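You operate a simulated robot arm through the tools that you are given. There is no shell and no other tool.

You run a simulated robot arm. Do the job below in one go: nothing can be reset, and whatever is moved stays where it is left.

TASK
Take the regulator out of service and let its line down to zero.
Fine: outlet shut, purple lever to SHUT, then bleed; wind the regulator off once the line gauge is at zero and shut the bleed.

Only the result counts: the job must be done as asked and must still hold three seconds after the hand-in. Knocking over, shifting, dropping, spilling or breaking anything else fails it.

THE ROBOT
A 6-joint arm with a fingered hand, fixed in place. Base frame: the origin is on the floor under the middle of its stand, x ahead of it, y to its left, z up. Units: mm, degrees, N and s.
With the tool pointing down near the work surface it reaches from about 460 to 800 mm from the base axis. Its first joint turns from -166.0 to 166.0 degrees. Payload 4 kg.
Tool frame: the origin (TCP) lies between the finger pads and is the grasp point; the fingertips stand 20 mm ahead of it; z points along the fingers, y is the line along which they close. The gripper opens to 140 mm; its body begins 54 mm behind the TCP. The gripper is a hand of 3 fingers: y runs from the thumb to the fingers, the wrist lies at [0, 0, -215] in the tool frame, and closing takes about 1.5 s.
Orientation is that of the tool frame in the base frame, as a unit quaternion [x, y, z, w]. With the fingers straight down and closing along the base's y, the tool's x points along the base's -x, its y along +y and its z along -z.

THE INTERFACE
- The arm moves only by the tool step_arm. Its argument "targets" is one flat list of numbers, 6 for each row, row after row: the shift along the tool's x, y, z in mm, then the turn, a rotation vector about the tool's x, y, z in degrees. In form: [x, y, z, ax, ay, az, x, y, z, ax, ay, az, ...]. A call has 1 to 20 rows; each row shifts and turns the commanded pose from where the row before left it, along the tool's axes as they then stand. "jaw" is the finger opening in mm, from 0 to 140, set as the call begins (left out, the last holds). Each row takes 0.2 s and may step no farther than 50 mm and 8.6 degrees from the row before; otherwise, or with a gripper value out of range, the whole call is refused. Where a pose cannot be reached the arm comes as near as it can. A force on the tool above 70 N (or 10 N above the force at the start of the call, whichever is more), or a blocked arm, ends the call early, and 0.2 s more pass. The fingers move at their own pace (about 45 mm/s each) and stop on an object; they squeeze with about 24 N. The grip force told is the motor's: it shows also when the fingers shut on nothing. Time passes only in rows, and 0.2 s behind the last, so rows that do not move let the fingers close. It gives the time, the measured TCP pose, the force on the tool (base axes), the opening and the grip force at its end, in the units of the frame above (readings bear some noise), with the torque about the TCP (base axes, N m) and any sound that the robot's microphone picked up.
- Cameras (640 x 400 px; columns grow to the right, rows downward): "scene" is fixed at [214.7, 495, 1719.7]; the picture's right is [-0.69, -0.72, 0.00], its down [-0.57, 0.55, -0.60] and it looks along [0.43, -0.42, -0.80] (base axes); focal length 341 px, centre (320, 200). "wrist" rides on the gripper at [74, -43, -79] in the tool frame; the picture's right is [0.50, 0.87, 0.00], its down [-0.59, 0.34, -0.73] and it looks along [-0.64, 0.37, 0.68] (tool axes); focal length 275 px, centre (320, 200). There is no depth. A picture from a camera that has moved, and an enlarged one, comes with that camera's place and axes in the base frame and with its lens. The place of the scene camera against the robot may be out by one fixed shift of up to 12 mm in any direction.
- capture(camera): a new picture of that camera. It takes no simulated time.
- move_column(by): moves the trunk up (or, below 0, down) by that many mm; the arm rides with it, the base frame stays. It gives what a move gives, with no picture.
- finger_targets(finger1, finger2, thumb_bend): sets how far each is bent, from 0 (flat) to 1 (curled in); at 0.3 the hand is open as for a grip, at 0.7 the pads meet at the TCP. One left out holds its place. A second passes; each finger stops where it meets its share of the squeeze, and holds until it gets a number again. A gripper value or a shape takes the hand back. It gives what a move gives, with no picture; readings hold the bend of each and the force on the fingers (four entries, about 0 where the hand has none), thumb and palm.
- preshape(shape): the hand has 3 fingers and takes this shape, open, in about a second: jaw (thumb against the fingers, like two jaws); tri (thumb and two fingers); tip (a fingertip pinch); poke (one finger out to press); point (the index stretched); flat (the hand flat); cup (the hand cupped); fist (a fist). The gripper value then closes the fingers along that shape, each until it touches; the sizes above hold for jaw. It gives what a move gives, with no picture.
- inspect(camera, box): a new picture of the part [left, top, right, bottom] of that camera's present view, enlarged. It takes no simulated time.
- close_job(): hands the job in; it is judged then, once.

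Places have to be worked out from the pictures, the camera data and where the tool is seen. Open the gripper and draw the arm clear of the work before you hand the job in, unless the task says otherwise.

The tools are called after ">>>" as name(argument=value, ...) on one line, values as JSON. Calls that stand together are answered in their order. step_arm: Moves the arm, as the interface text tells. Its arguments: {"type":"object","properties":{"targets":{"type":"array"},"jaw":{"type":"number"}},"required":["targets"]} The other tools are called the same way: move_column (by) moves the trunk up or down; preshape (shape) gives the hand a shape; finger_targets (finger1, finger2, thumb_bend) moves the fingers one by one; capture (camera) takes a picture; inspect (camera, box) takes an enlarged picture of a part of a camera's view; close_job () hands the job in.

At the start:

```text
time_s: 0.0
eef_pos: [306.5, 291.4, 1438.0]
ee_rot: [0.001, 1.0, 0.001, 0.0]
ft_force: [0.5, -0.1, -0.1]
moment: [0.02, 0.01, -0.02]
gripper_width: 139.9
grip_force: 0.0
shape: jaw
bend: [0.3, 0.3, 0.3]
finger forces: [0.1, 0.1, 0.0, 0.0, 0.0, 0.0]
trunk travel left (down, up): [-350.0, 240.0]
```

scene: 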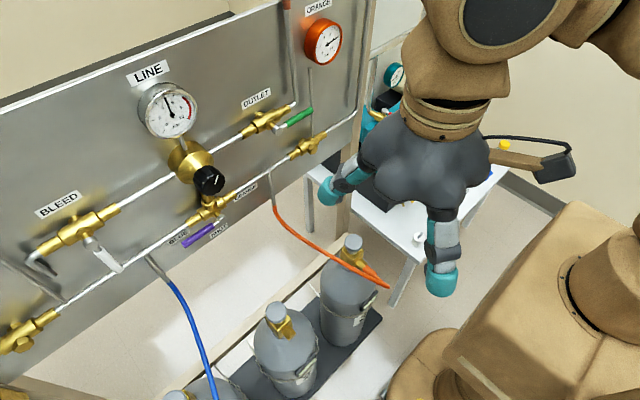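
wrist: 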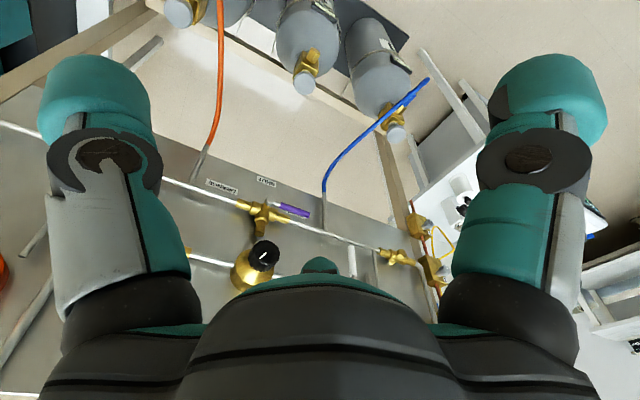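

I start by looking closely at the panel in the scene camera to identify the valves, levers and labels.

>>> inspect(camera="scene", box=[0, 160, 260, 360])

>>> inspect(camera="scene", box=[130, 60, 370, 260])

>>> inspect(camera="scene", box=[150, 160, 270, 260])

>>> inspect(camera="wrist", box=[170, 150, 470, 310])

```text
2.00 times, centred on (130, 260) of scene
camera zoom: at [214.7, 495.0, 1719.7], right [-0.69, -0.72, 0.0], down [-0.57, 0.55, -0.6], along [0.43, -0.42, -0.8], focal length 682 px, centre (700, 80)
```

zoom: 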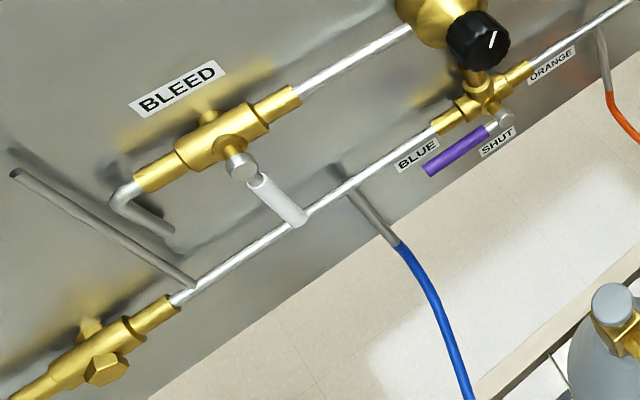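

```text
2.00 times, centred on (250, 160) of scene
camera zoom: at [214.7, 495.0, 1719.7], right [-0.69, -0.72, 0.0], down [-0.57, 0.55, -0.6], along [0.43, -0.42, -0.8], focal length 682 px, centre (460, 280)
```

zoom: 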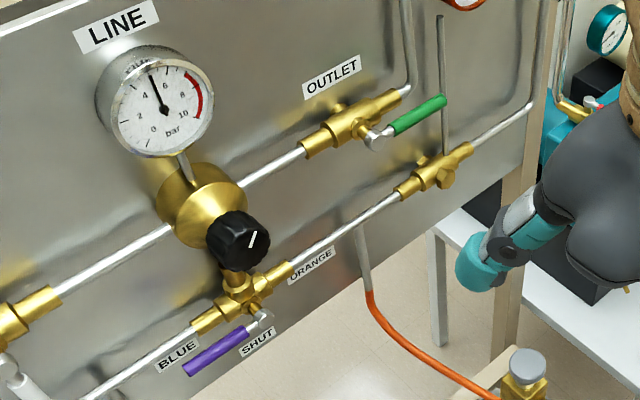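

```text
4.00 times, centred on (210, 210) of scene
camera zoom: at [214.7, 495.0, 1719.7], right [-0.69, -0.72, 0.0], down [-0.57, 0.55, -0.6], along [0.43, -0.42, -0.8], focal length 1364 px, centre (760, 160)
```

zoom: 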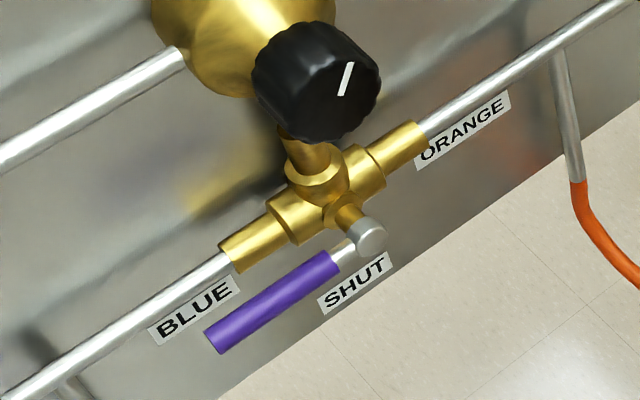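

```text
2.13 times, centred on (320, 230) of wrist
camera zoom: at [233.4, 247.8, 1517.5], right [-0.5, 0.87, 0.0], down [0.59, 0.34, 0.73], along [0.64, 0.37, -0.68], focal length 587 px, centre (320, 136)
```

zoom: 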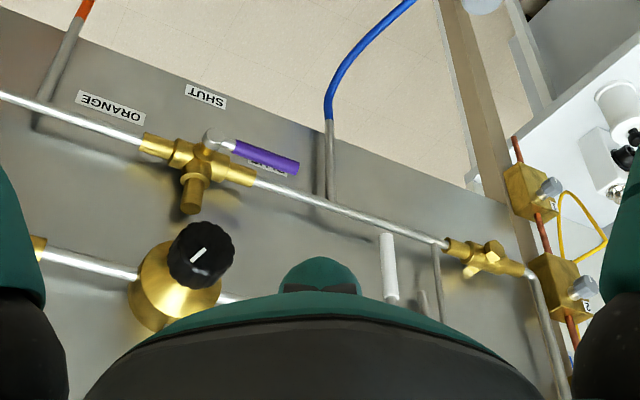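

The views put the knob near (630, 368, 1268), the panel face at x≈706, the outlet pivot near (646, 198, 1270), the bleed pivot near (646, 568, 1270) and the purple pivot near (646, 368, 1135). The green lever points to -y (open), the white bleed lever hangs down (shut) and the purple lever points to BLUE. I turn the hand about the wrist so it faces the panel, staying well back from it.

>>> step_arm(targets=[-31.8, 0, -2.4, 0, -8.5, 0, -31.8, 0, -2.4, 0, -8.5, 0, -31.8, 0, -2.4, 0, -8.5, 0, -31.8, 0, -2.4, 0, -8.5, 0, -31.8, 0, -2.4, 0, -8.5, 0, -31.8, 0, -2.4, 0, -8.5, 0, -31.8, 0, -2.4, 0, -8.5, 0, -31.8, 0, -2.4, 0, -8.5, 0, -31.8, 0, -2.4, 0, -8.5, 0, -31.8, 0, -2.4, 0, -8.5, 0, -18.7, 0, -0.8, 0, -5, 0])

```text
time_s: 2.4
eef_pos: [521.8, 290.6, 1652.4]
ee_rot: [0.0, 0.707, 0.001, 0.707]
ft_force: [0.4, 0.4, 0.2]
moment: [0.01, -0.01, -0.03]
gripper_width: 140.1
grip_force: 0.1
shape: jaw
bend: [0.3, 0.3, 0.3]
finger forces: [0.1, 0.0, 0.0, 0.0, 0.1, 0.0]
trunk travel left (down, up): [-350.0, 240.0]
```

The hand is now level and pointing at the panel, at z 1652. I check both cameras before lowering.

>>> capture(camera="scene")

>>> capture(camera="wrist")

```text
taken
```

scene: 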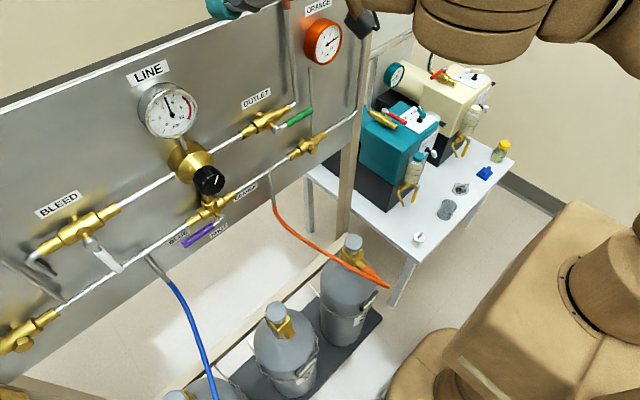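

```text
taken
camera wrist: at [442.7, 247.9, 1579.6], right [0.0, 0.87, -0.5], down [-0.74, 0.34, 0.59], along [0.68, 0.37, 0.64], focal length 275 px, centre (320, 200)
```

wrist: 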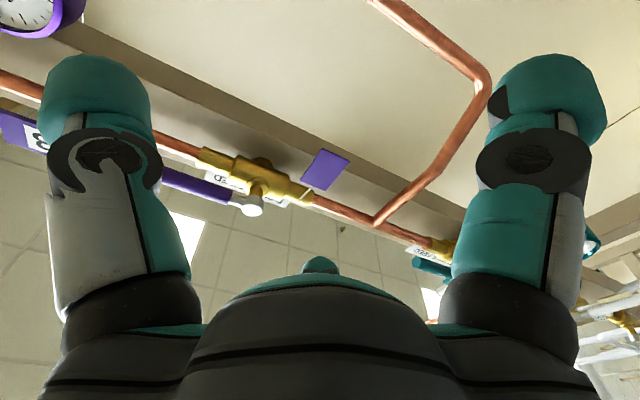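

There is another pipe with a purple lever and tag above the panel. I look closer at it before settling which purple lever is meant.

>>> inspect(camera="wrist", box=[140, 110, 480, 290])

>>> inspect(camera="wrist", box=[0, 0, 160, 200])

>>> inspect(camera="scene", box=[200, 0, 420, 140])

```text
1.88 times, centred on (310, 200) of wrist
camera zoom: at [442.7, 247.9, 1579.6], right [0.0, 0.87, -0.5], down [-0.74, 0.34, 0.59], along [0.68, 0.37, 0.64], focal length 518 px, centre (339, 200)
```

zoom: 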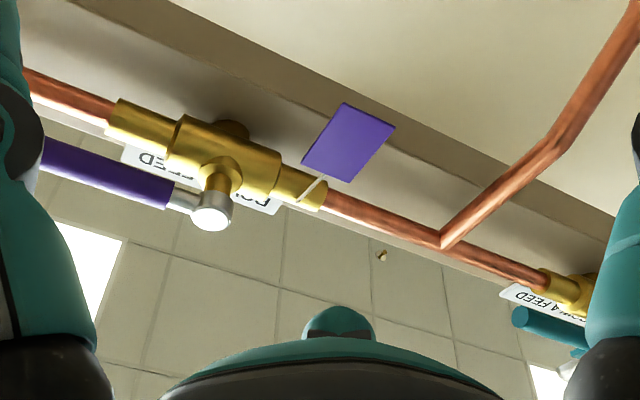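

```text
2.00 times, centred on (80, 100) of wrist
camera zoom: at [442.7, 247.9, 1579.6], right [0.0, 0.87, -0.5], down [-0.74, 0.34, 0.59], along [0.68, 0.37, 0.64], focal length 551 px, centre (800, 400)
```

zoom: 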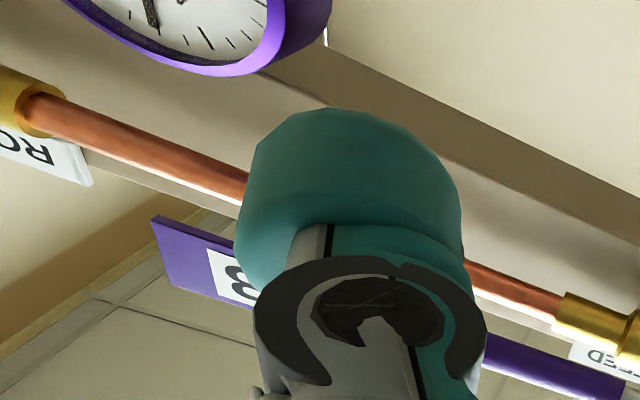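

```text
2.86 times, centred on (310, 70) of scene
camera zoom: at [214.7, 495.0, 1719.7], right [-0.69, -0.72, 0.0], down [-0.57, 0.55, -0.6], along [0.43, -0.42, -0.8], focal length 974 px, centre (349, 571)
```

zoom: 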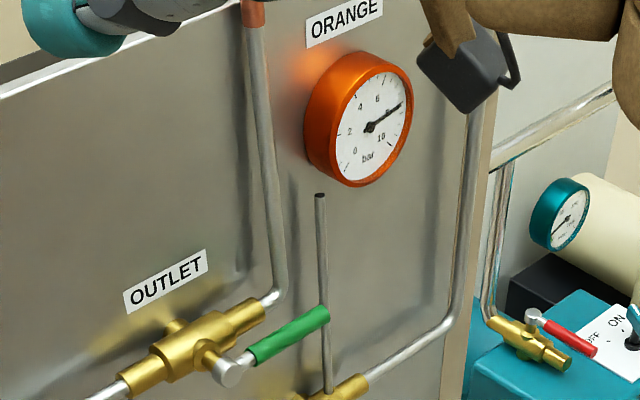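

The upper purple lever is labelled "...FEED" and belongs to a row feed; it isn't the SHUT/BLUE/ORANGE selector, so I leave it alone. I lower the trunk 300 mm to bring the hand level with the panel, still about 90 mm clear of the parts.

>>> move_column(by=-300)

```text
time_s: 5.4
eef_pos: [521.8, 290.3, 1353.1]
ee_rot: [0.0, 0.707, 0.0, 0.707]
ft_force: [-0.4, -0.4, -0.1]
moment: [0.0, -0.03, -0.01]
gripper_width: 139.7
grip_force: 0.0
shape: jaw
bend: [0.3, 0.3, 0.3]
finger forces: [0.0, 0.1, 0.0, 0.0, 0.0, 0.0]
trunk travel left (down, up): [-50.0, 540.0]
```

At z 1353 the hand is level and clear. I roll the hand -90° about its axis (thumb up, camera on the right) to get a view of the panel and to be ready for the green lever.

>>> step_arm(targets=[0, 0, 0, 0, 0, -8.5, 0, 0, 0, 0, 0, -8.5, 0, 0, 0, 0, 0, -8.5, 0, 0, 0, 0, 0, -8.5, 0, 0, 0, 0, 0, -8.5, 0, 0, 0, 0, 0, -8.5, 0, 0, 0, 0, 0, -8.5, 0, 0, 0, 0, 0, -8.5, 0, 0, 0, 0, 0, -8.5, 0, 0, 0, 0, 0, -8.5, 0, 0, 0, 0, 0, -5])

>>> capture(camera="wrist")

>>> capture(camera="scene")

```text
time_s: 7.8
eef_pos: [521.0, 289.8, 1353.9]
ee_rot: [-0.499, 0.501, -0.5, 0.5]
ft_force: [-0.1, 0.4, -0.2]
moment: [0.01, -0.01, 0.01]
gripper_width: 140.2
grip_force: 0.1
shape: jaw
bend: [0.3, 0.3, 0.3]
finger forces: [0.0, 0.0, 0.0, 0.1, 0.0, 0.1]
trunk travel left (down, up): [-50.0, 540.0]
```

```text
taken
camera wrist: at [442.5, 215.9, 1396.2], right [0.0, -0.5, -0.87], down [-0.73, 0.59, -0.34], along [0.68, 0.64, -0.37], focal length 275 px, centre (320, 200)
```

wrist: 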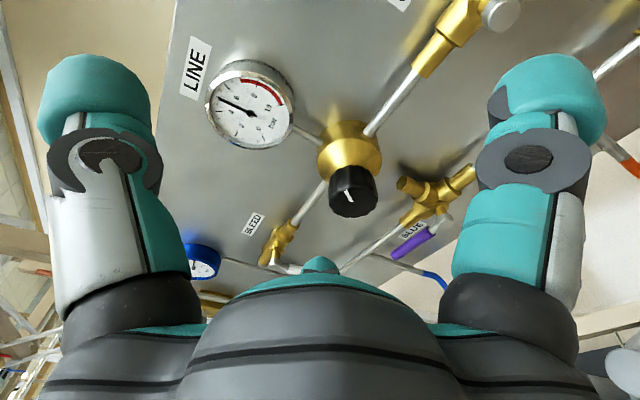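

```text
taken
```

scene: 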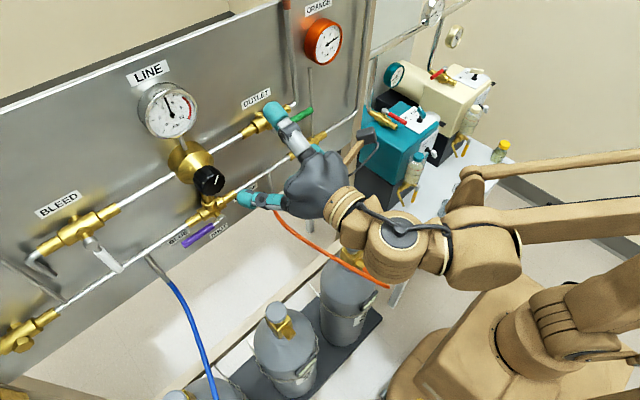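

Good view of the panel. I enlarge the wrist view to measure the knob, valves and pipes.

>>> inspect(camera="wrist", box=[160, 0, 520, 280])

>>> inspect(camera="wrist", box=[300, 110, 480, 280])

```text
1.43 times, centred on (340, 140) of wrist
camera zoom: at [442.5, 215.9, 1396.2], right [0.0, -0.5, -0.87], down [-0.73, 0.59, -0.34], along [0.68, 0.64, -0.37], focal length 393 px, centre (291, 286)
```

zoom: 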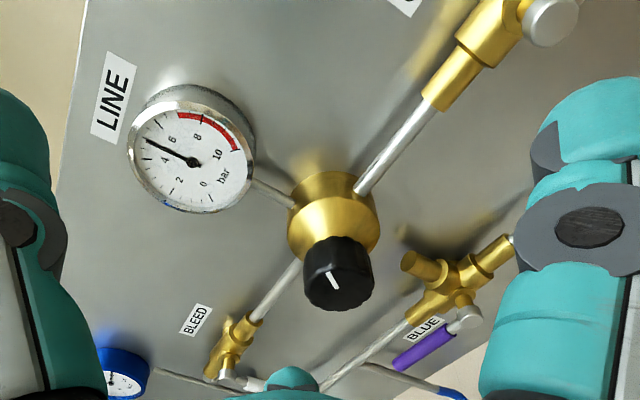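

```text
2.35 times, centred on (390, 195) of wrist
camera zoom: at [442.5, 215.9, 1396.2], right [0.0, -0.5, -0.87], down [-0.73, 0.59, -0.34], along [0.68, 0.64, -0.37], focal length 648 px, centre (155, 212)
```

zoom: 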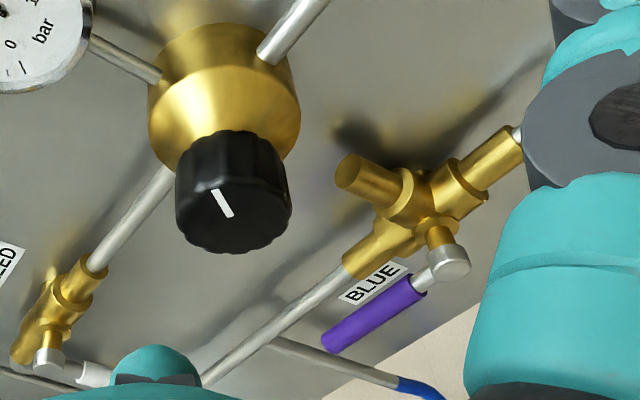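

Triangulated with the two wrist views: knob face at (620, 365, 1276), purple pivot at (645, 367, 1137), outlet pivot at (645, 200, 1274), pipe axes at X≈681. I move the hand in front of the green lever, still about 90 mm back from it.

>>> step_arm(targets=[41.2, 20, 3.5, 0, 0, 0, 41.2, 20, 3.5, 0, 0, 0, 41.2, 20, 3.5, 0, 0, 0, 41.2, 20, 3.5, 0, 0, 0])

>>> capture(camera="wrist")

>>> capture(camera="scene")

```text
time_s: 8.8
eef_pos: [535.6, 120.6, 1272.8]
ee_rot: [-0.5, 0.5, -0.499, 0.501]
ft_force: [0.4, 0.4, -0.1]
moment: [-0.03, -0.04, 0.03]
gripper_width: 140.0
grip_force: 0.1
shape: jaw
bend: [0.3, 0.3, 0.3]
finger forces: [0.1, 0.0, 0.1, 0.1, 0.1, 0.0]
trunk travel left (down, up): [-50.0, 540.0]
```

```text
taken
camera wrist: at [455.8, 47.2, 1314.8], right [0.0, -0.5, -0.87], down [-0.74, 0.59, -0.34], along [0.68, 0.64, -0.37], focal length 275 px, centre (320, 200)
```

wrist: 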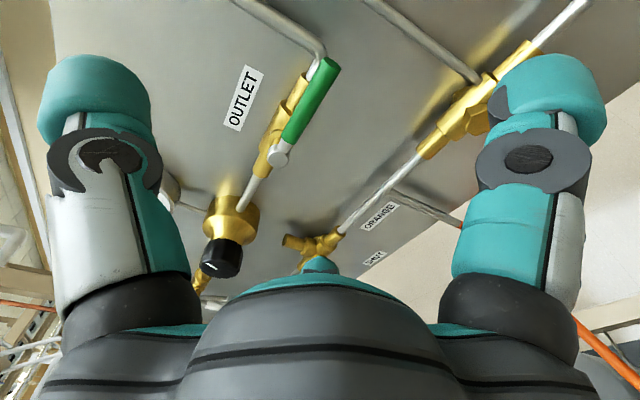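

```text
taken
```

scene: 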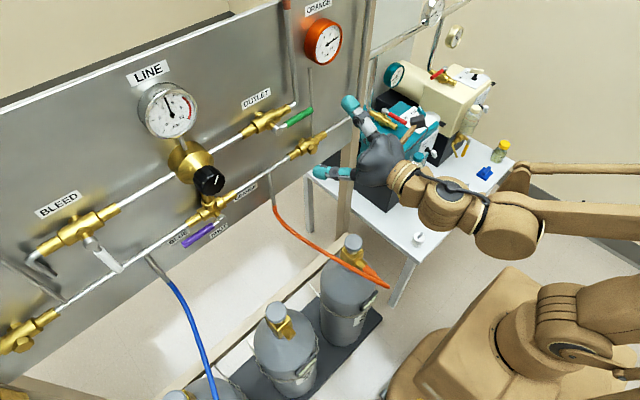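

I enlarge the wrist view of the green lever to fix its axis and length.

>>> inspect(camera="wrist", box=[200, 0, 460, 200])

```text
2.00 times, centred on (330, 100) of wrist
camera zoom: at [455.8, 47.2, 1314.8], right [0.0, -0.5, -0.87], down [-0.74, 0.59, -0.34], along [0.68, 0.64, -0.37], focal length 551 px, centre (300, 400)
```

zoom: 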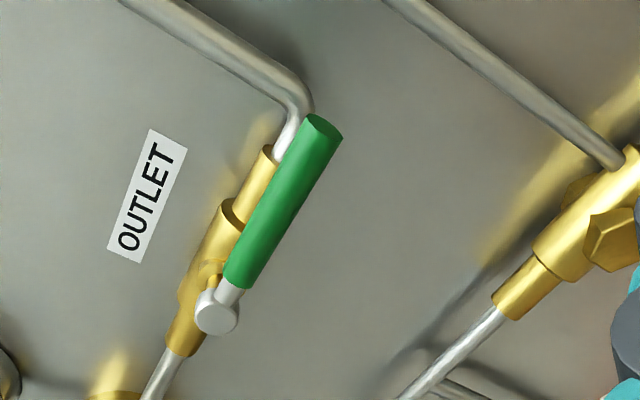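

I look at the hand itself in the scene camera to see how the fingers are placed.

>>> inspect(camera="scene", box=[290, 70, 450, 220])

```text
2.67 times, centred on (370, 145) of scene
camera zoom: at [214.7, 495.0, 1719.7], right [-0.69, -0.72, 0.0], down [-0.57, 0.55, -0.6], along [0.43, -0.42, -0.8], focal length 909 px, centre (187, 347)
```

zoom: 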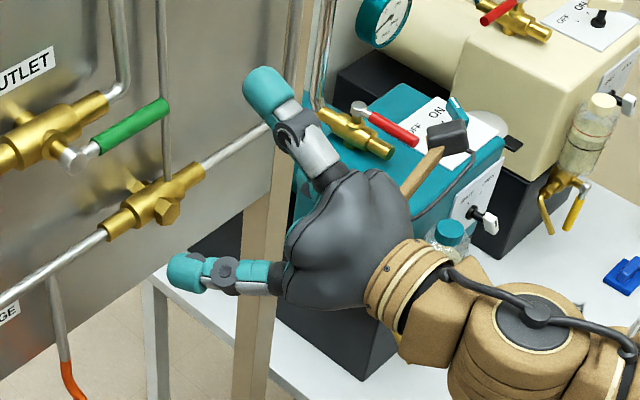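

The hand is a three-digit one with the digits about 120° apart, so a single outstretched finger is the slimmest tool for pushing levers. I try the poke shape here, clear of everything, and look at it.

>>> preshape(shape="poke")

>>> capture(camera="wrist")

>>> inspect(camera="scene", box=[290, 70, 450, 220])

```text
time_s: 9.7
eef_pos: [534.3, 122.4, 1272.7]
ee_rot: [-0.5, 0.501, -0.5, 0.5]
ft_force: [0.0, 0.0, 0.1]
moment: [-0.01, 0.02, -0.01]
gripper_width: 0.0
grip_force: 0.0
shape: poke
bend: [0.28, 0.28, 0.72]
finger forces: [0.1, 0.0, 0.0, 0.1, 0.0, 0.0]
trunk travel left (down, up): [-50.0, 540.0]
```

```text
taken
camera wrist: at [456.0, 48.0, 1315.2], right [0.0, -0.5, -0.87], down [-0.73, 0.59, -0.34], along [0.68, 0.64, -0.37], focal length 275 px, centre (320, 200)
```

wrist: 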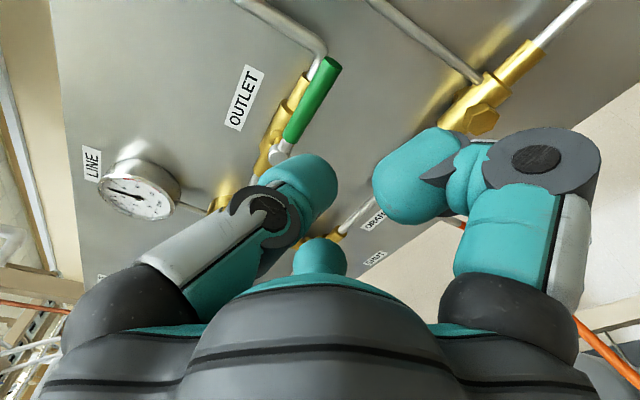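

```text
2.67 times, centred on (370, 145) of scene
camera zoom: at [214.7, 495.0, 1719.7], right [-0.69, -0.72, 0.0], down [-0.57, 0.55, -0.6], along [0.43, -0.42, -0.8], focal length 909 px, centre (187, 347)
```

zoom: 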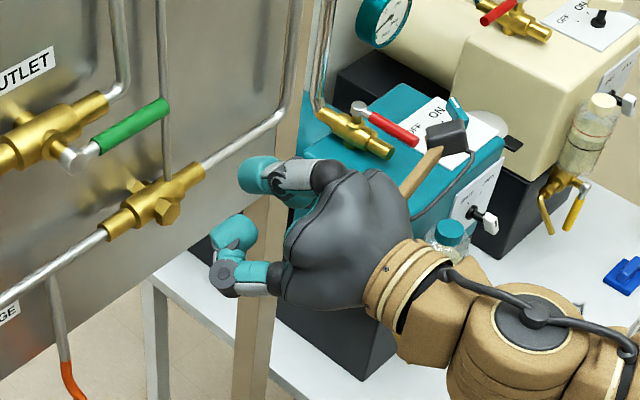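

Poke curls the fingertips rather than stretching one out. I try the "point" shape and look again.

>>> preshape(shape="point")

>>> capture(camera="wrist")

>>> inspect(camera="scene", box=[290, 70, 450, 220])

```text
time_s: 10.6
eef_pos: [534.0, 121.6, 1272.6]
ee_rot: [-0.5, 0.501, -0.499, 0.5]
ft_force: [-0.6, -0.3, -0.6]
moment: [0.01, -0.02, 0.0]
gripper_width: 0.0
grip_force: 0.0
shape: point
bend: [0.82, 1.0, 0.56]
finger forces: [0.1, 0.1, 0.0, 0.0, 0.1, 0.1]
trunk travel left (down, up): [-50.0, 540.0]
```

```text
taken
camera wrist: at [456.0, 48.1, 1315.2], right [0.0, -0.5, -0.87], down [-0.73, 0.59, -0.34], along [0.68, 0.64, -0.37], focal length 275 px, centre (320, 200)
```

wrist: 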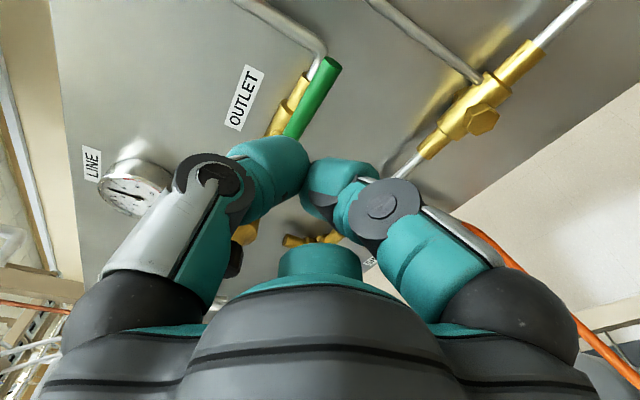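

```text
2.67 times, centred on (370, 145) of scene
camera zoom: at [214.7, 495.0, 1719.7], right [-0.69, -0.72, 0.0], down [-0.57, 0.55, -0.6], along [0.43, -0.42, -0.8], focal length 909 px, centre (187, 347)
```

zoom: 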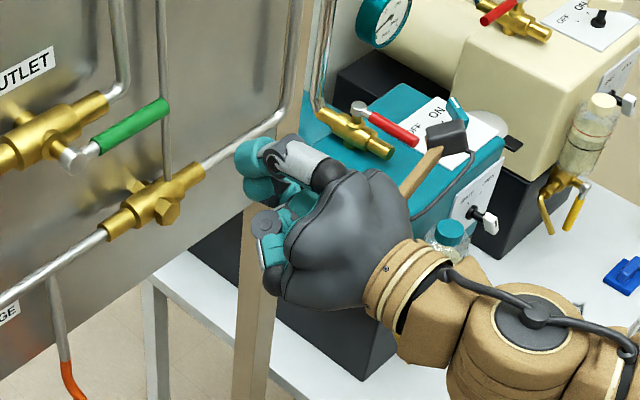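

Point curls all digits too. I go back to jaw and close it, to see the closed fingertip cluster that could serve as a firm pusher.

>>> preshape(shape="jaw")

>>> step_arm(targets=[0, 0, 0, 0, 0, 0, 0, 0, 0, 0, 0, 0, 0, 0, 0, 0, 0, 0, 0, 0, 0, 0, 0, 0, 0, 0, 0, 0, 0, 0, 0, 0, 0, 0, 0, 0, 0, 0, 0, 0, 0, 0, 0, 0, 0, 0, 0, 0], jaw=30)

>>> capture(camera="wrist")

>>> inspect(camera="scene", box=[290, 70, 450, 220])

```text
time_s: 11.5
eef_pos: [535.4, 122.7, 1273.0]
ee_rot: [-0.5, 0.5, -0.499, 0.501]
ft_force: [0.5, -0.3, 0.3]
moment: [0.01, 0.01, 0.01]
gripper_width: 140.2
grip_force: 0.1
shape: jaw
bend: [0.3, 0.3, 0.3]
finger forces: [0.0, 0.0, 0.0, 0.0, 0.1, 0.1]
trunk travel left (down, up): [-50.0, 540.0]
```

```text
time_s: 13.3
eef_pos: [534.9, 122.3, 1272.5]
ee_rot: [-0.5, 0.501, -0.5, 0.5]
ft_force: [-0.7, 0.6, 0.9]
moment: [0.0, -0.01, -0.01]
gripper_width: 30.4
grip_force: 0.0
shape: jaw
bend: [0.48, 0.48, 0.48]
finger forces: [0.0, 0.0, 0.0, 0.1, 0.0, 0.0]
trunk travel left (down, up): [-50.0, 540.0]
```

```text
taken
camera wrist: at [456.0, 47.8, 1315.1], right [0.0, -0.5, -0.87], down [-0.73, 0.59, -0.34], along [0.68, 0.64, -0.37], focal length 275 px, centre (320, 200)
```

wrist: 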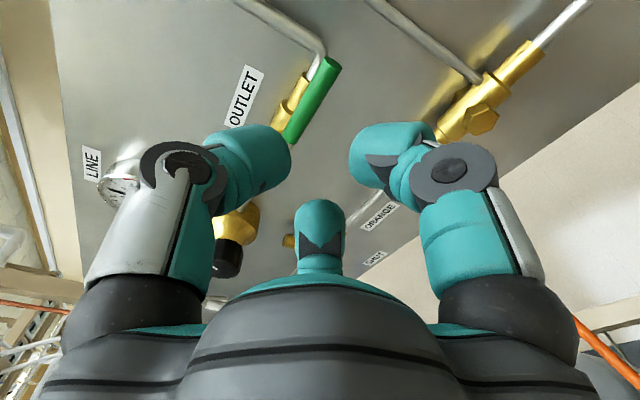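

```text
2.67 times, centred on (370, 145) of scene
camera zoom: at [214.7, 495.0, 1719.7], right [-0.69, -0.72, 0.0], down [-0.57, 0.55, -0.6], along [0.43, -0.42, -0.8], focal length 909 px, centre (187, 347)
```

zoom: 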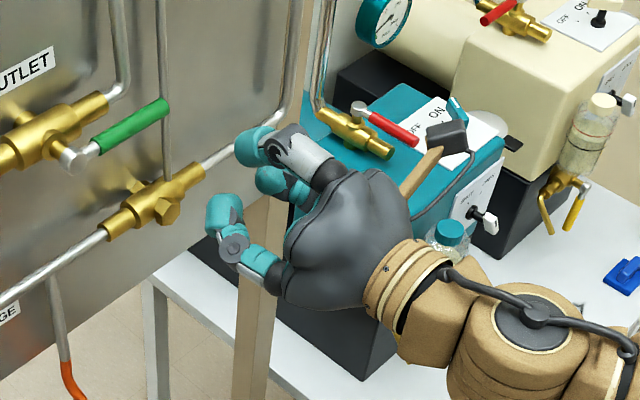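

The three digits close evenly towards the TCP like a chuck, which is ideal for the knob. For levers I'll lay the rod between the two fingers with the thumb at its free end. For green that means roll 0 (thumb to -y), so I roll back +90°, open, and take a second view of the lever.

>>> step_arm(targets=[0, 0, 0, 0, 0, 8.5, 0, 0, 0, 0, 0, 8.5, 0, 0, 0, 0, 0, 8.5, 0, 0, 0, 0, 0, 8.5, 0, 0, 0, 0, 0, 8.5, 0, 0, 0, 0, 0, 8.5, 0, 0, 0, 0, 0, 8.5, 0, 0, 0, 0, 0, 8.5, 0, 0, 0, 0, 0, 8.5, 0, 0, 0, 0, 0, 8.5, 0, 0, 0, 0, 0, 5], jaw=120)

>>> capture(camera="wrist")

>>> inspect(camera="wrist", box=[200, 0, 460, 200])

```text
time_s: 15.7
eef_pos: [534.6, 125.0, 1273.5]
ee_rot: [0.002, 0.707, 0.001, 0.707]
ft_force: [0.0, -1.1, 0.0]
moment: [-0.04, 0.01, 0.03]
gripper_width: 119.5
grip_force: 0.1
shape: jaw
bend: [0.24, 0.24, 0.22]
finger forces: [0.0, 0.0, 0.1, 0.0, 0.1, 0.0]
trunk travel left (down, up): [-50.0, 540.0]
```

```text
taken
camera wrist: at [456.0, 83.0, 1198.9], right [0.0, 0.87, -0.5], down [-0.73, 0.34, 0.59], along [0.68, 0.36, 0.64], focal length 275 px, centre (320, 200)
```

wrist: 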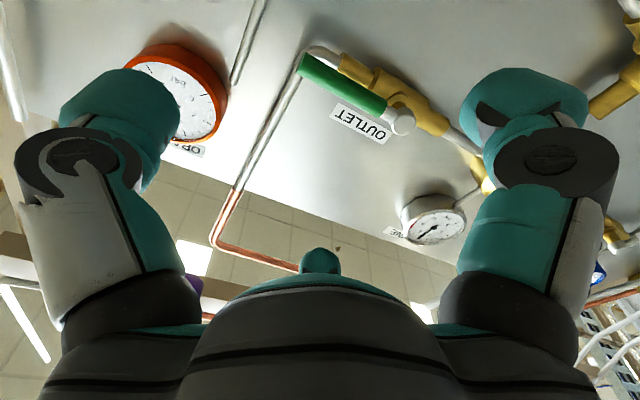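

```text
2.00 times, centred on (330, 100) of wrist
camera zoom: at [456.0, 83.0, 1198.9], right [0.0, 0.87, -0.5], down [-0.73, 0.34, 0.59], along [0.68, 0.36, 0.64], focal length 551 px, centre (300, 400)
```

zoom: 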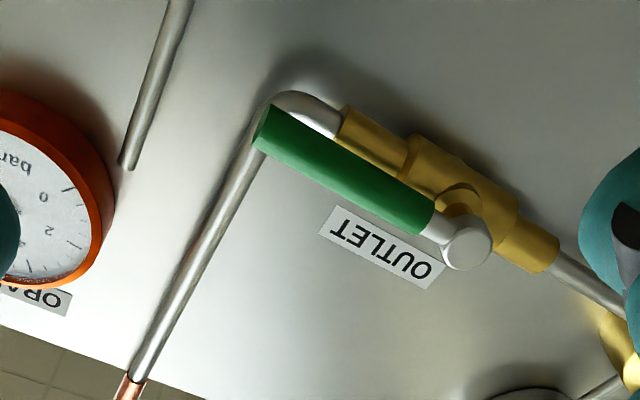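

Two views fix the green handle: free end at (652, 108.5, 1270), pivot at (651, 201, 1270), rod radius ~6.5. I advance the hand to just short of the lever, TCP X≈620, centred near Y 117.

>>> step_arm(targets=[1.2, -2.7, 28.5, 0, 0, 0, 1.2, -2.7, 28.5, 0, 0, 0, 1.2, -2.7, 28.5, 0, 0, 0], jaw=120)

>>> capture(camera="wrist")

>>> inspect(camera="scene", box=[210, 50, 410, 210])

```text
time_s: 16.5
eef_pos: [621.5, 117.9, 1268.9]
ee_rot: [0.001, 0.707, 0.001, 0.707]
ft_force: [-0.3, -0.2, -0.1]
moment: [0.0, 0.01, 0.0]
gripper_width: 119.6
grip_force: 0.1
shape: jaw
bend: [0.24, 0.24, 0.22]
finger forces: [0.0, 0.0, 0.0, 0.0, 0.0, 0.1]
trunk travel left (down, up): [-50.0, 540.0]
```

```text
taken
camera wrist: at [542.6, 75.3, 1194.2], right [0.0, 0.87, -0.5], down [-0.73, 0.34, 0.59], along [0.68, 0.37, 0.64], focal length 275 px, centre (320, 200)
```

wrist: 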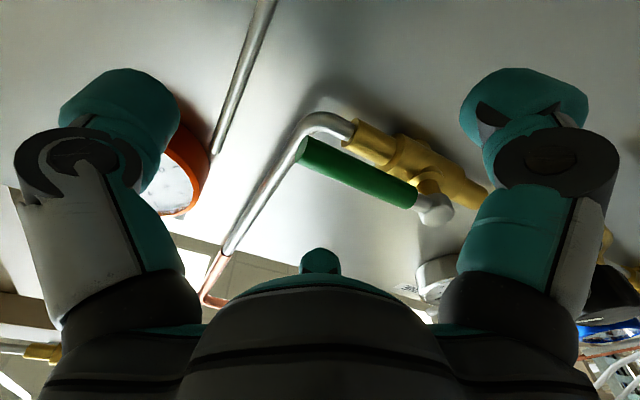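

```text
2.50 times, centred on (310, 130) of scene
camera zoom: at [214.7, 495.0, 1719.7], right [-0.69, -0.72, 0.0], down [-0.57, 0.55, -0.6], along [0.43, -0.42, -0.8], focal length 852 px, centre (345, 375)
```

zoom: 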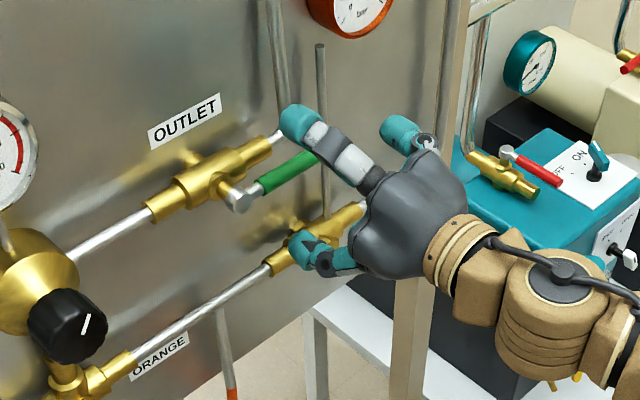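

The rod end is about 8 mm to the thumb side of the TCP line, as planned. I advance 20 mm so the rod sits at the pads, then close on it.

>>> step_arm(targets=[-1, 0, 10, 0, 0, 0, 0, 0, 10, 0, 0, 0], jaw=120)

>>> capture(camera="wrist")

```text
time_s: 17.1
eef_pos: [640.8, 117.4, 1270.8]
ee_rot: [0.001, 0.707, 0.0, 0.707]
ft_force: [-0.5, 0.1, -0.1]
moment: [0.0, 0.02, 0.02]
gripper_width: 119.8
grip_force: 0.0
shape: jaw
bend: [0.24, 0.24, 0.22]
finger forces: [0.0, 0.1, 0.0, 0.0, 0.1, 0.0]
trunk travel left (down, up): [-50.0, 540.0]
```

```text
taken
camera wrist: at [562.5, 75.1, 1196.0], right [0.0, 0.87, -0.5], down [-0.73, 0.34, 0.59], along [0.68, 0.37, 0.64], focal length 275 px, centre (320, 200)
```

wrist: 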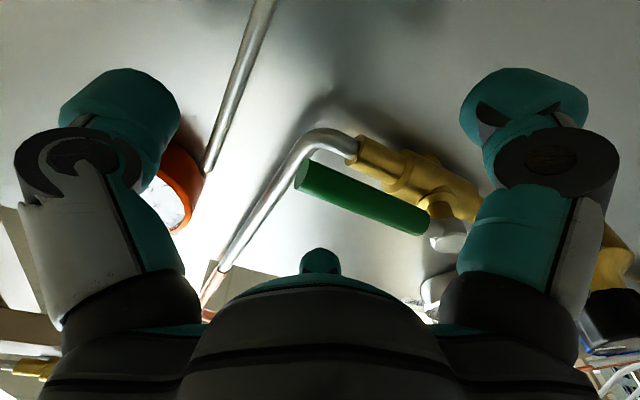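

No contact, and the lever sits between the fingers. I close the hand onto the handle.

>>> step_arm(targets=[0, 0, 0, 0, 0, 0, 0, 0, 0, 0, 0, 0, 0, 0, 0, 0, 0, 0, 0, 0, 0, 0, 0, 0, 0, 0, 0, 0, 0, 0, 0, 0, 0, 0, 0, 0, 0, 0, 0, 0, 0, 0, 0, 0, 0, 0, 0, 0], jaw=0)

>>> capture(camera="wrist")

>>> inspect(camera="scene", box=[210, 50, 410, 210])

```text
time_s: 18.9
eef_pos: [640.5, 116.8, 1270.2]
ee_rot: [0.0, 0.707, 0.0, 0.707]
ft_force: [3.4, -2.8, -0.1]
moment: [-0.02, -0.02, 0.03]
gripper_width: 22.7
grip_force: 23.8
shape: jaw
bend: [0.65, 0.65, 0.49]
finger forces: [22.2, 22.0, 0.0, 0.0, 19.2, 0.0]
trunk travel left (down, up): [-50.0, 540.0]
```

```text
taken
camera wrist: at [562.5, 74.5, 1195.9], right [0.0, 0.87, -0.5], down [-0.73, 0.34, 0.59], along [0.68, 0.37, 0.64], focal length 275 px, centre (320, 200)
```

wrist: 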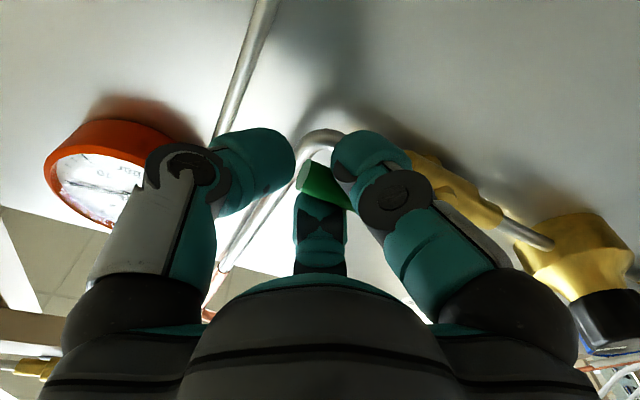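

```text
2.50 times, centred on (310, 130) of scene
camera zoom: at [214.7, 495.0, 1719.7], right [-0.69, -0.72, 0.0], down [-0.57, 0.55, -0.6], along [0.43, -0.42, -0.8], focal length 852 px, centre (345, 375)
```

zoom: 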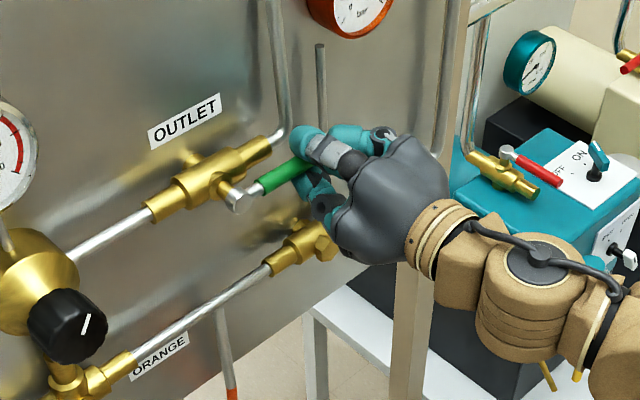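

A firm three-point grip on the green lever. I start turning it downward about its pivot (84 mm from the TCP), first by two small steps to feel which way it yields.

>>> step_arm(targets=[7.3, 0.3, 0, 0, 0, 5, 7.3, 0.3, 0, 0, 0, 5])

```text
time_s: 19.5
eef_pos: [641.8, 119.3, 1255.6]
ee_rot: [0.064, 0.705, 0.062, 0.704]
ft_force: [2.1, -3.9, -0.1]
moment: [0.0, 0.02, -0.02]
gripper_width: 22.6
grip_force: 24.1
shape: jaw
bend: [0.65, 0.65, 0.49]
finger forces: [22.3, 22.6, 0.1, 0.0, 19.1, 0.0]
trunk travel left (down, up): [-50.0, 540.0]
```

It yields downward with almost no force. I continue by 72° along the arc.

>>> step_arm(targets=[11.7, 0.8, 0, 0, 0, 8, 11.7, 0.8, 0, 0, 0, 8, 11.7, 0.8, 0, 0, 0, 8, 11.7, 0.8, 0, 0, 0, 8, 11.7, 0.8, 0, 0, 0, 8, 11.7, 0.8, 0, 0, 0, 8, 11.7, 0.8, 0, 0, 0, 8, 11.7, 0.8, 0, 0, 0, 8, 11.7, 0.8, 0, 0, 0, 8])

>>> inspect(camera="scene", box=[210, 50, 410, 210])

```text
time_s: 21.5
eef_pos: [641.4, 191.2, 1187.1]
ee_rot: [0.465, 0.534, 0.465, 0.532]
ft_force: [8.3, 1.0, -0.3]
moment: [0.15, -0.02, -0.01]
gripper_width: 22.3
grip_force: 23.9
shape: jaw
bend: [0.65, 0.65, 0.49]
finger forces: [20.3, 22.6, 0.0, 0.0, 16.8, 0.1]
trunk travel left (down, up): [-50.0, 540.0]
```

```text
2.50 times, centred on (310, 130) of scene
camera zoom: at [214.7, 495.0, 1719.7], right [-0.69, -0.72, 0.0], down [-0.57, 0.55, -0.6], along [0.43, -0.42, -0.8], focal length 852 px, centre (345, 375)
```

zoom: 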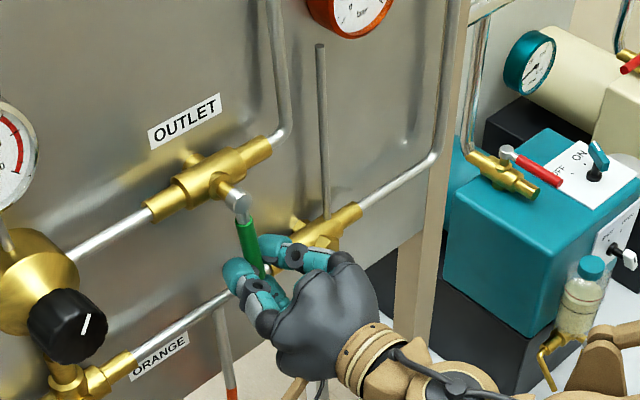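

The lever is about 82° round and still free. I give the last 8°.

>>> step_arm(targets=[5.9, 0.2, 0, 0, 0, 4, 5.9, 0.2, 0, 0, 0, 4])

>>> inspect(camera="scene", box=[210, 50, 410, 210])

>>> capture(camera="wrist")

```text
time_s: 22.1
eef_pos: [641.5, 199.5, 1186.3]
ee_rot: [0.503, 0.499, 0.499, 0.499]
ft_force: [3.8, -4.9, -1.3]
moment: [-0.02, -0.02, -0.03]
gripper_width: 22.6
grip_force: 24.2
shape: jaw
bend: [0.65, 0.65, 0.49]
finger forces: [21.1, 23.4, 0.0, 0.1, 18.3, 0.0]
trunk travel left (down, up): [-50.0, 540.0]
```

```text
2.50 times, centred on (310, 130) of scene
camera zoom: at [214.7, 495.0, 1719.7], right [-0.69, -0.72, 0.0], down [-0.57, 0.55, -0.6], along [0.43, -0.42, -0.8], focal length 852 px, centre (345, 375)
```

zoom: 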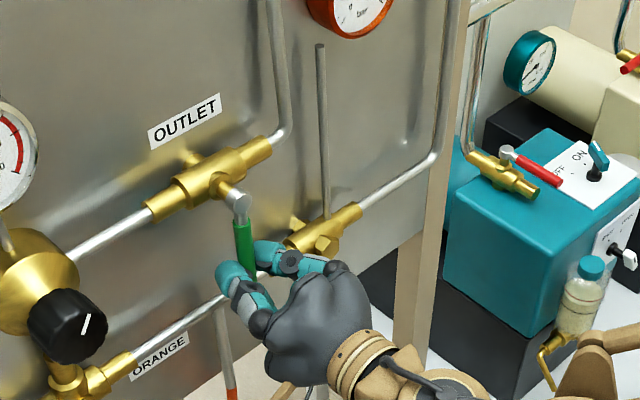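

```text
taken
camera wrist: at [562.4, 274.5, 1143.8], right [0.0, 0.5, 0.87], down [-0.73, -0.59, 0.34], along [0.68, -0.64, 0.36], focal length 275 px, centre (320, 200)
```

wrist: 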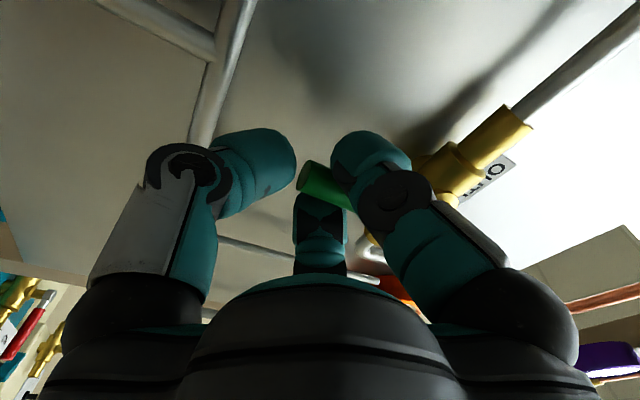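

The lever looks straight down. I push 3° more to feel whether there's an end stop.

>>> step_arm(targets=[4.4, 0.1, 0, 0, 0, 3, 0, 0, 0, 0, 0, 0])

```text
time_s: 22.7
eef_pos: [641.6, 201.0, 1185.3]
ee_rot: [0.515, 0.486, 0.513, 0.486]
ft_force: [-2.6, -24.0, -12.2]
moment: [-0.11, 0.14, -0.31]
gripper_width: 22.3
grip_force: 24.4
shape: jaw
bend: [0.66, 0.65, 0.49]
finger forces: [19.9, 32.1, 0.0, 0.0, 20.8, 0.0]
trunk travel left (down, up): [-50.0, 540.0]
```

A clear stop at 90° (24 N), so the outlet is shut. I ease back 3°, open the hand and then draw straight back.

>>> step_arm(targets=[-4.4, 0.1, 0, 0, 0, -3, 0, 0, 0, 0, 0, 0])

>>> step_arm(targets=[0, 0, 0, 0, 0, 0, 0, 0, 0, 0, 0, 0, 0, 0, 0, 0, 0, 0, 0, 0, 0, 0, 0, 0, 0, 0, 0, 0, 0, 0, 0, 0, 0, 0, 0, 0], jaw=110)

>>> step_arm(targets=[0, 0, -30, 0, 0, 0, 0, 0, -35, 0, 0, 0, 0, 0, -35, 0, 0, 0], jaw=110)

>>> capture(camera="scene")

>>> inspect(camera="scene", box=[130, 60, 370, 260])

```text
time_s: 23.3
eef_pos: [640.6, 200.5, 1186.7]
ee_rot: [0.501, 0.5, 0.501, 0.499]
ft_force: [0.0, -11.9, -8.1]
moment: [0.19, 0.06, -0.22]
gripper_width: 22.2
grip_force: 24.5
shape: jaw
bend: [0.66, 0.65, 0.49]
finger forces: [20.1, 30.1, 0.0, 0.1, 20.8, 0.1]
trunk travel left (down, up): [-50.0, 540.0]
```

```text
time_s: 24.7
eef_pos: [640.4, 201.7, 1187.4]
ee_rot: [0.501, 0.499, 0.5, 0.499]
ft_force: [0.3, -0.2, 0.6]
moment: [-0.02, 0.0, -0.01]
gripper_width: 109.9
grip_force: 0.0
shape: jaw
bend: [0.24, 0.24, 0.23]
finger forces: [0.0, 0.1, 0.0, 0.0, 0.0, 0.0]
trunk travel left (down, up): [-50.0, 540.0]
```

```text
time_s: 25.5
eef_pos: [538.7, 201.0, 1187.8]
ee_rot: [0.499, 0.5, 0.501, 0.5]
ft_force: [0.4, -0.5, 0.3]
moment: [0.01, 0.0, 0.05]
gripper_width: 110.2
grip_force: 0.2
shape: jaw
bend: [0.24, 0.24, 0.23]
finger forces: [0.0, 0.0, 0.0, 0.0, 0.0, 0.0]
trunk travel left (down, up): [-50.0, 540.0]
```

```text
taken
```

scene: 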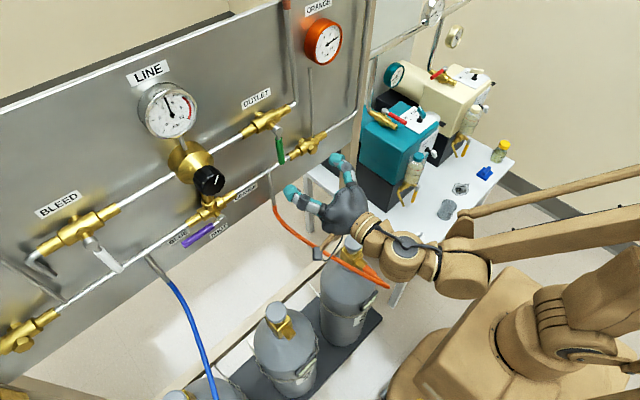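

```text
2.00 times, centred on (250, 160) of scene
camera zoom: at [214.7, 495.0, 1719.7], right [-0.69, -0.72, 0.0], down [-0.57, 0.55, -0.6], along [0.43, -0.42, -0.8], focal length 682 px, centre (460, 280)
```

zoom: 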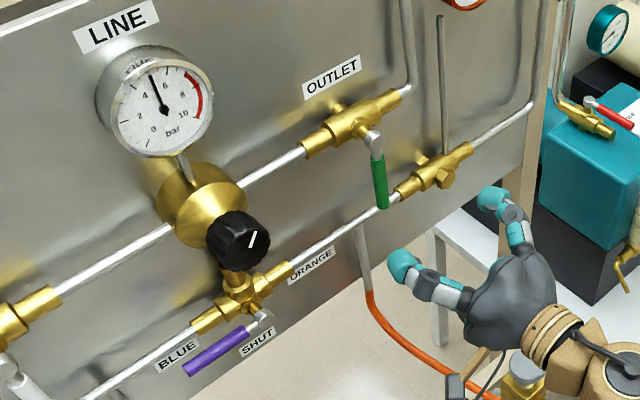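

The outlet lever hangs straight down: shut. Next is the purple lever, which points to +y. I move the hand across in front of it, keeping X at 539, well clear of the knob.

>>> step_arm(targets=[41.5, -8.3, 0, 0, 0, 0, 41.5, -8.3, 0, 0, 0, 0, 41.5, -8.3, 0, 0, 0, 0, 41.5, -8.3, 0, 0, 0, 0, 41.5, -8.3, 0, 0, 0, 0, 41.5, -8.3, 0, 0, 0, 0])

>>> capture(camera="wrist")

>>> capture(camera="scene")

```text
time_s: 26.9
eef_pos: [540.5, 452.4, 1137.6]
ee_rot: [0.5, 0.5, 0.501, 0.499]
ft_force: [0.5, -0.5, -0.3]
moment: [0.01, -0.01, 0.02]
gripper_width: 109.9
grip_force: 0.0
shape: jaw
bend: [0.24, 0.24, 0.23]
finger forces: [0.0, 0.0, 0.0, 0.1, 0.0, 0.1]
trunk travel left (down, up): [-50.0, 540.0]
```

```text
taken
camera wrist: at [462.6, 526.4, 1095.2], right [0.0, 0.5, 0.87], down [-0.73, -0.59, 0.34], along [0.68, -0.64, 0.37], focal length 275 px, centre (320, 200)
```

wrist: 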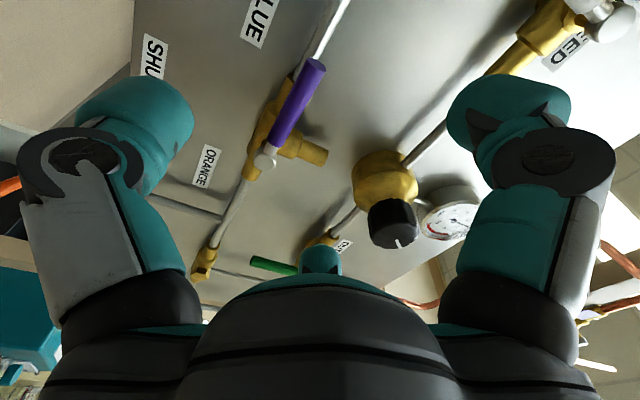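

```text
taken
```

scene: 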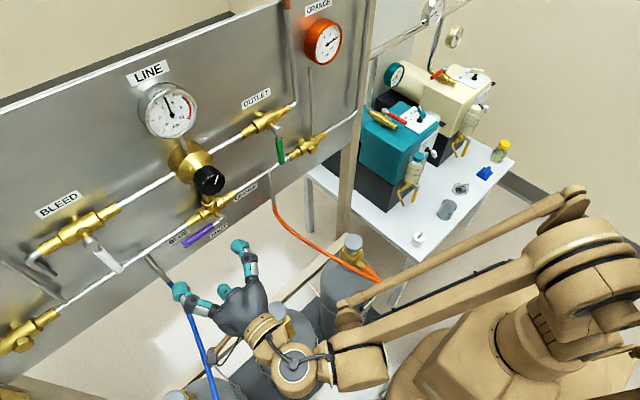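

The purple lever is in view, its end near (652, 460, 1132). I roll the hand another +90° in place, so the thumb will be at the lever's free end (+y), and check that the roll is within reach.

>>> step_arm(targets=[0, 0, 0, 0, 0, 8.5, 0, 0, 0, 0, 0, 8.5, 0, 0, 0, 0, 0, 8.5, 0, 0, 0, 0, 0, 8.5, 0, 0, 0, 0, 0, 8.5, 0, 0, 0, 0, 0, 8.5, 0, 0, 0, 0, 0, 8.5, 0, 0, 0, 0, 0, 8.5, 0, 0, 0, 0, 0, 8.5, 0, 0, 0, 0, 0, 8.5, 0, 0, 0, 0, 0, 5])

>>> capture(camera="wrist")

>>> inspect(camera="wrist", box=[200, 0, 460, 200])

```text
time_s: 29.3
eef_pos: [540.4, 451.1, 1138.3]
ee_rot: [0.713, 0.043, 0.698, 0.039]
ft_force: [-0.6, 0.7, 0.3]
moment: [0.01, 0.0, 0.02]
gripper_width: 110.1
grip_force: 0.0
shape: jaw
bend: [0.24, 0.24, 0.23]
finger forces: [0.0, 0.0, 0.0, 0.0, 0.1, 0.0]
out of reach, approached as far as the arm can: row 11
trunk travel left (down, up): [-50.0, 540.0]
```

```text
taken
camera wrist: at [463.9, 501.9, 1207.6], right [0.01, -0.8, 0.6], down [-0.75, -0.41, -0.53], along [0.67, -0.44, -0.6], focal length 275 px, centre (320, 200)
```

wrist: 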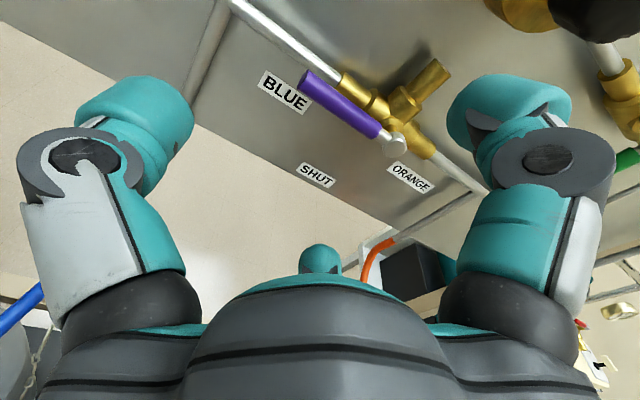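

```text
2.00 times, centred on (330, 100) of wrist
camera zoom: at [463.9, 501.9, 1207.6], right [0.01, -0.8, 0.6], down [-0.75, -0.41, -0.53], along [0.67, -0.44, -0.6], focal length 551 px, centre (300, 400)
```

zoom: 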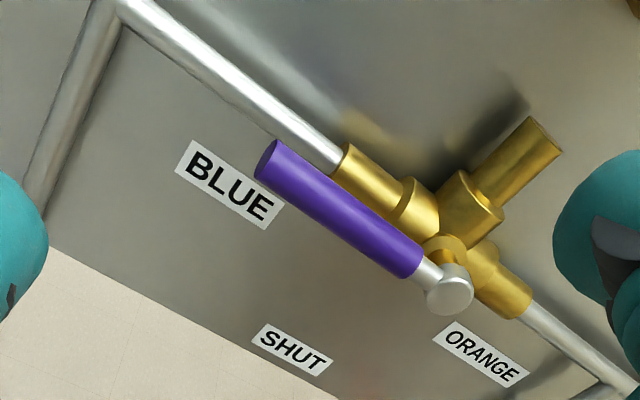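

The roll stops short at about 173°, a joint limit. That's fine: I'll grip with the rod slightly skewed. The purple handle's end is at (655, 460.6, 1130) and its pivot at (654, 368.5, 1130). I roll back a bit to get off the limit and read the pose.

>>> step_arm(targets=[0, 0, 0, 0, 0, -6, 0, 0, 0, 0, 0, -6, 0, 0, 0, 0, 0, 0])

```text
time_s: 30.1
eef_pos: [540.4, 451.3, 1138.5]
ee_rot: [0.705, 0.118, 0.69, 0.112]
ft_force: [-0.4, 0.1, -0.3]
moment: [-0.02, -0.02, 0.0]
gripper_width: 110.0
grip_force: 0.0
shape: jaw
bend: [0.24, 0.24, 0.23]
finger forces: [0.0, 0.0, 0.0, 0.0, 0.1, 0.0]
trunk travel left (down, up): [-50.0, 540.0]
```

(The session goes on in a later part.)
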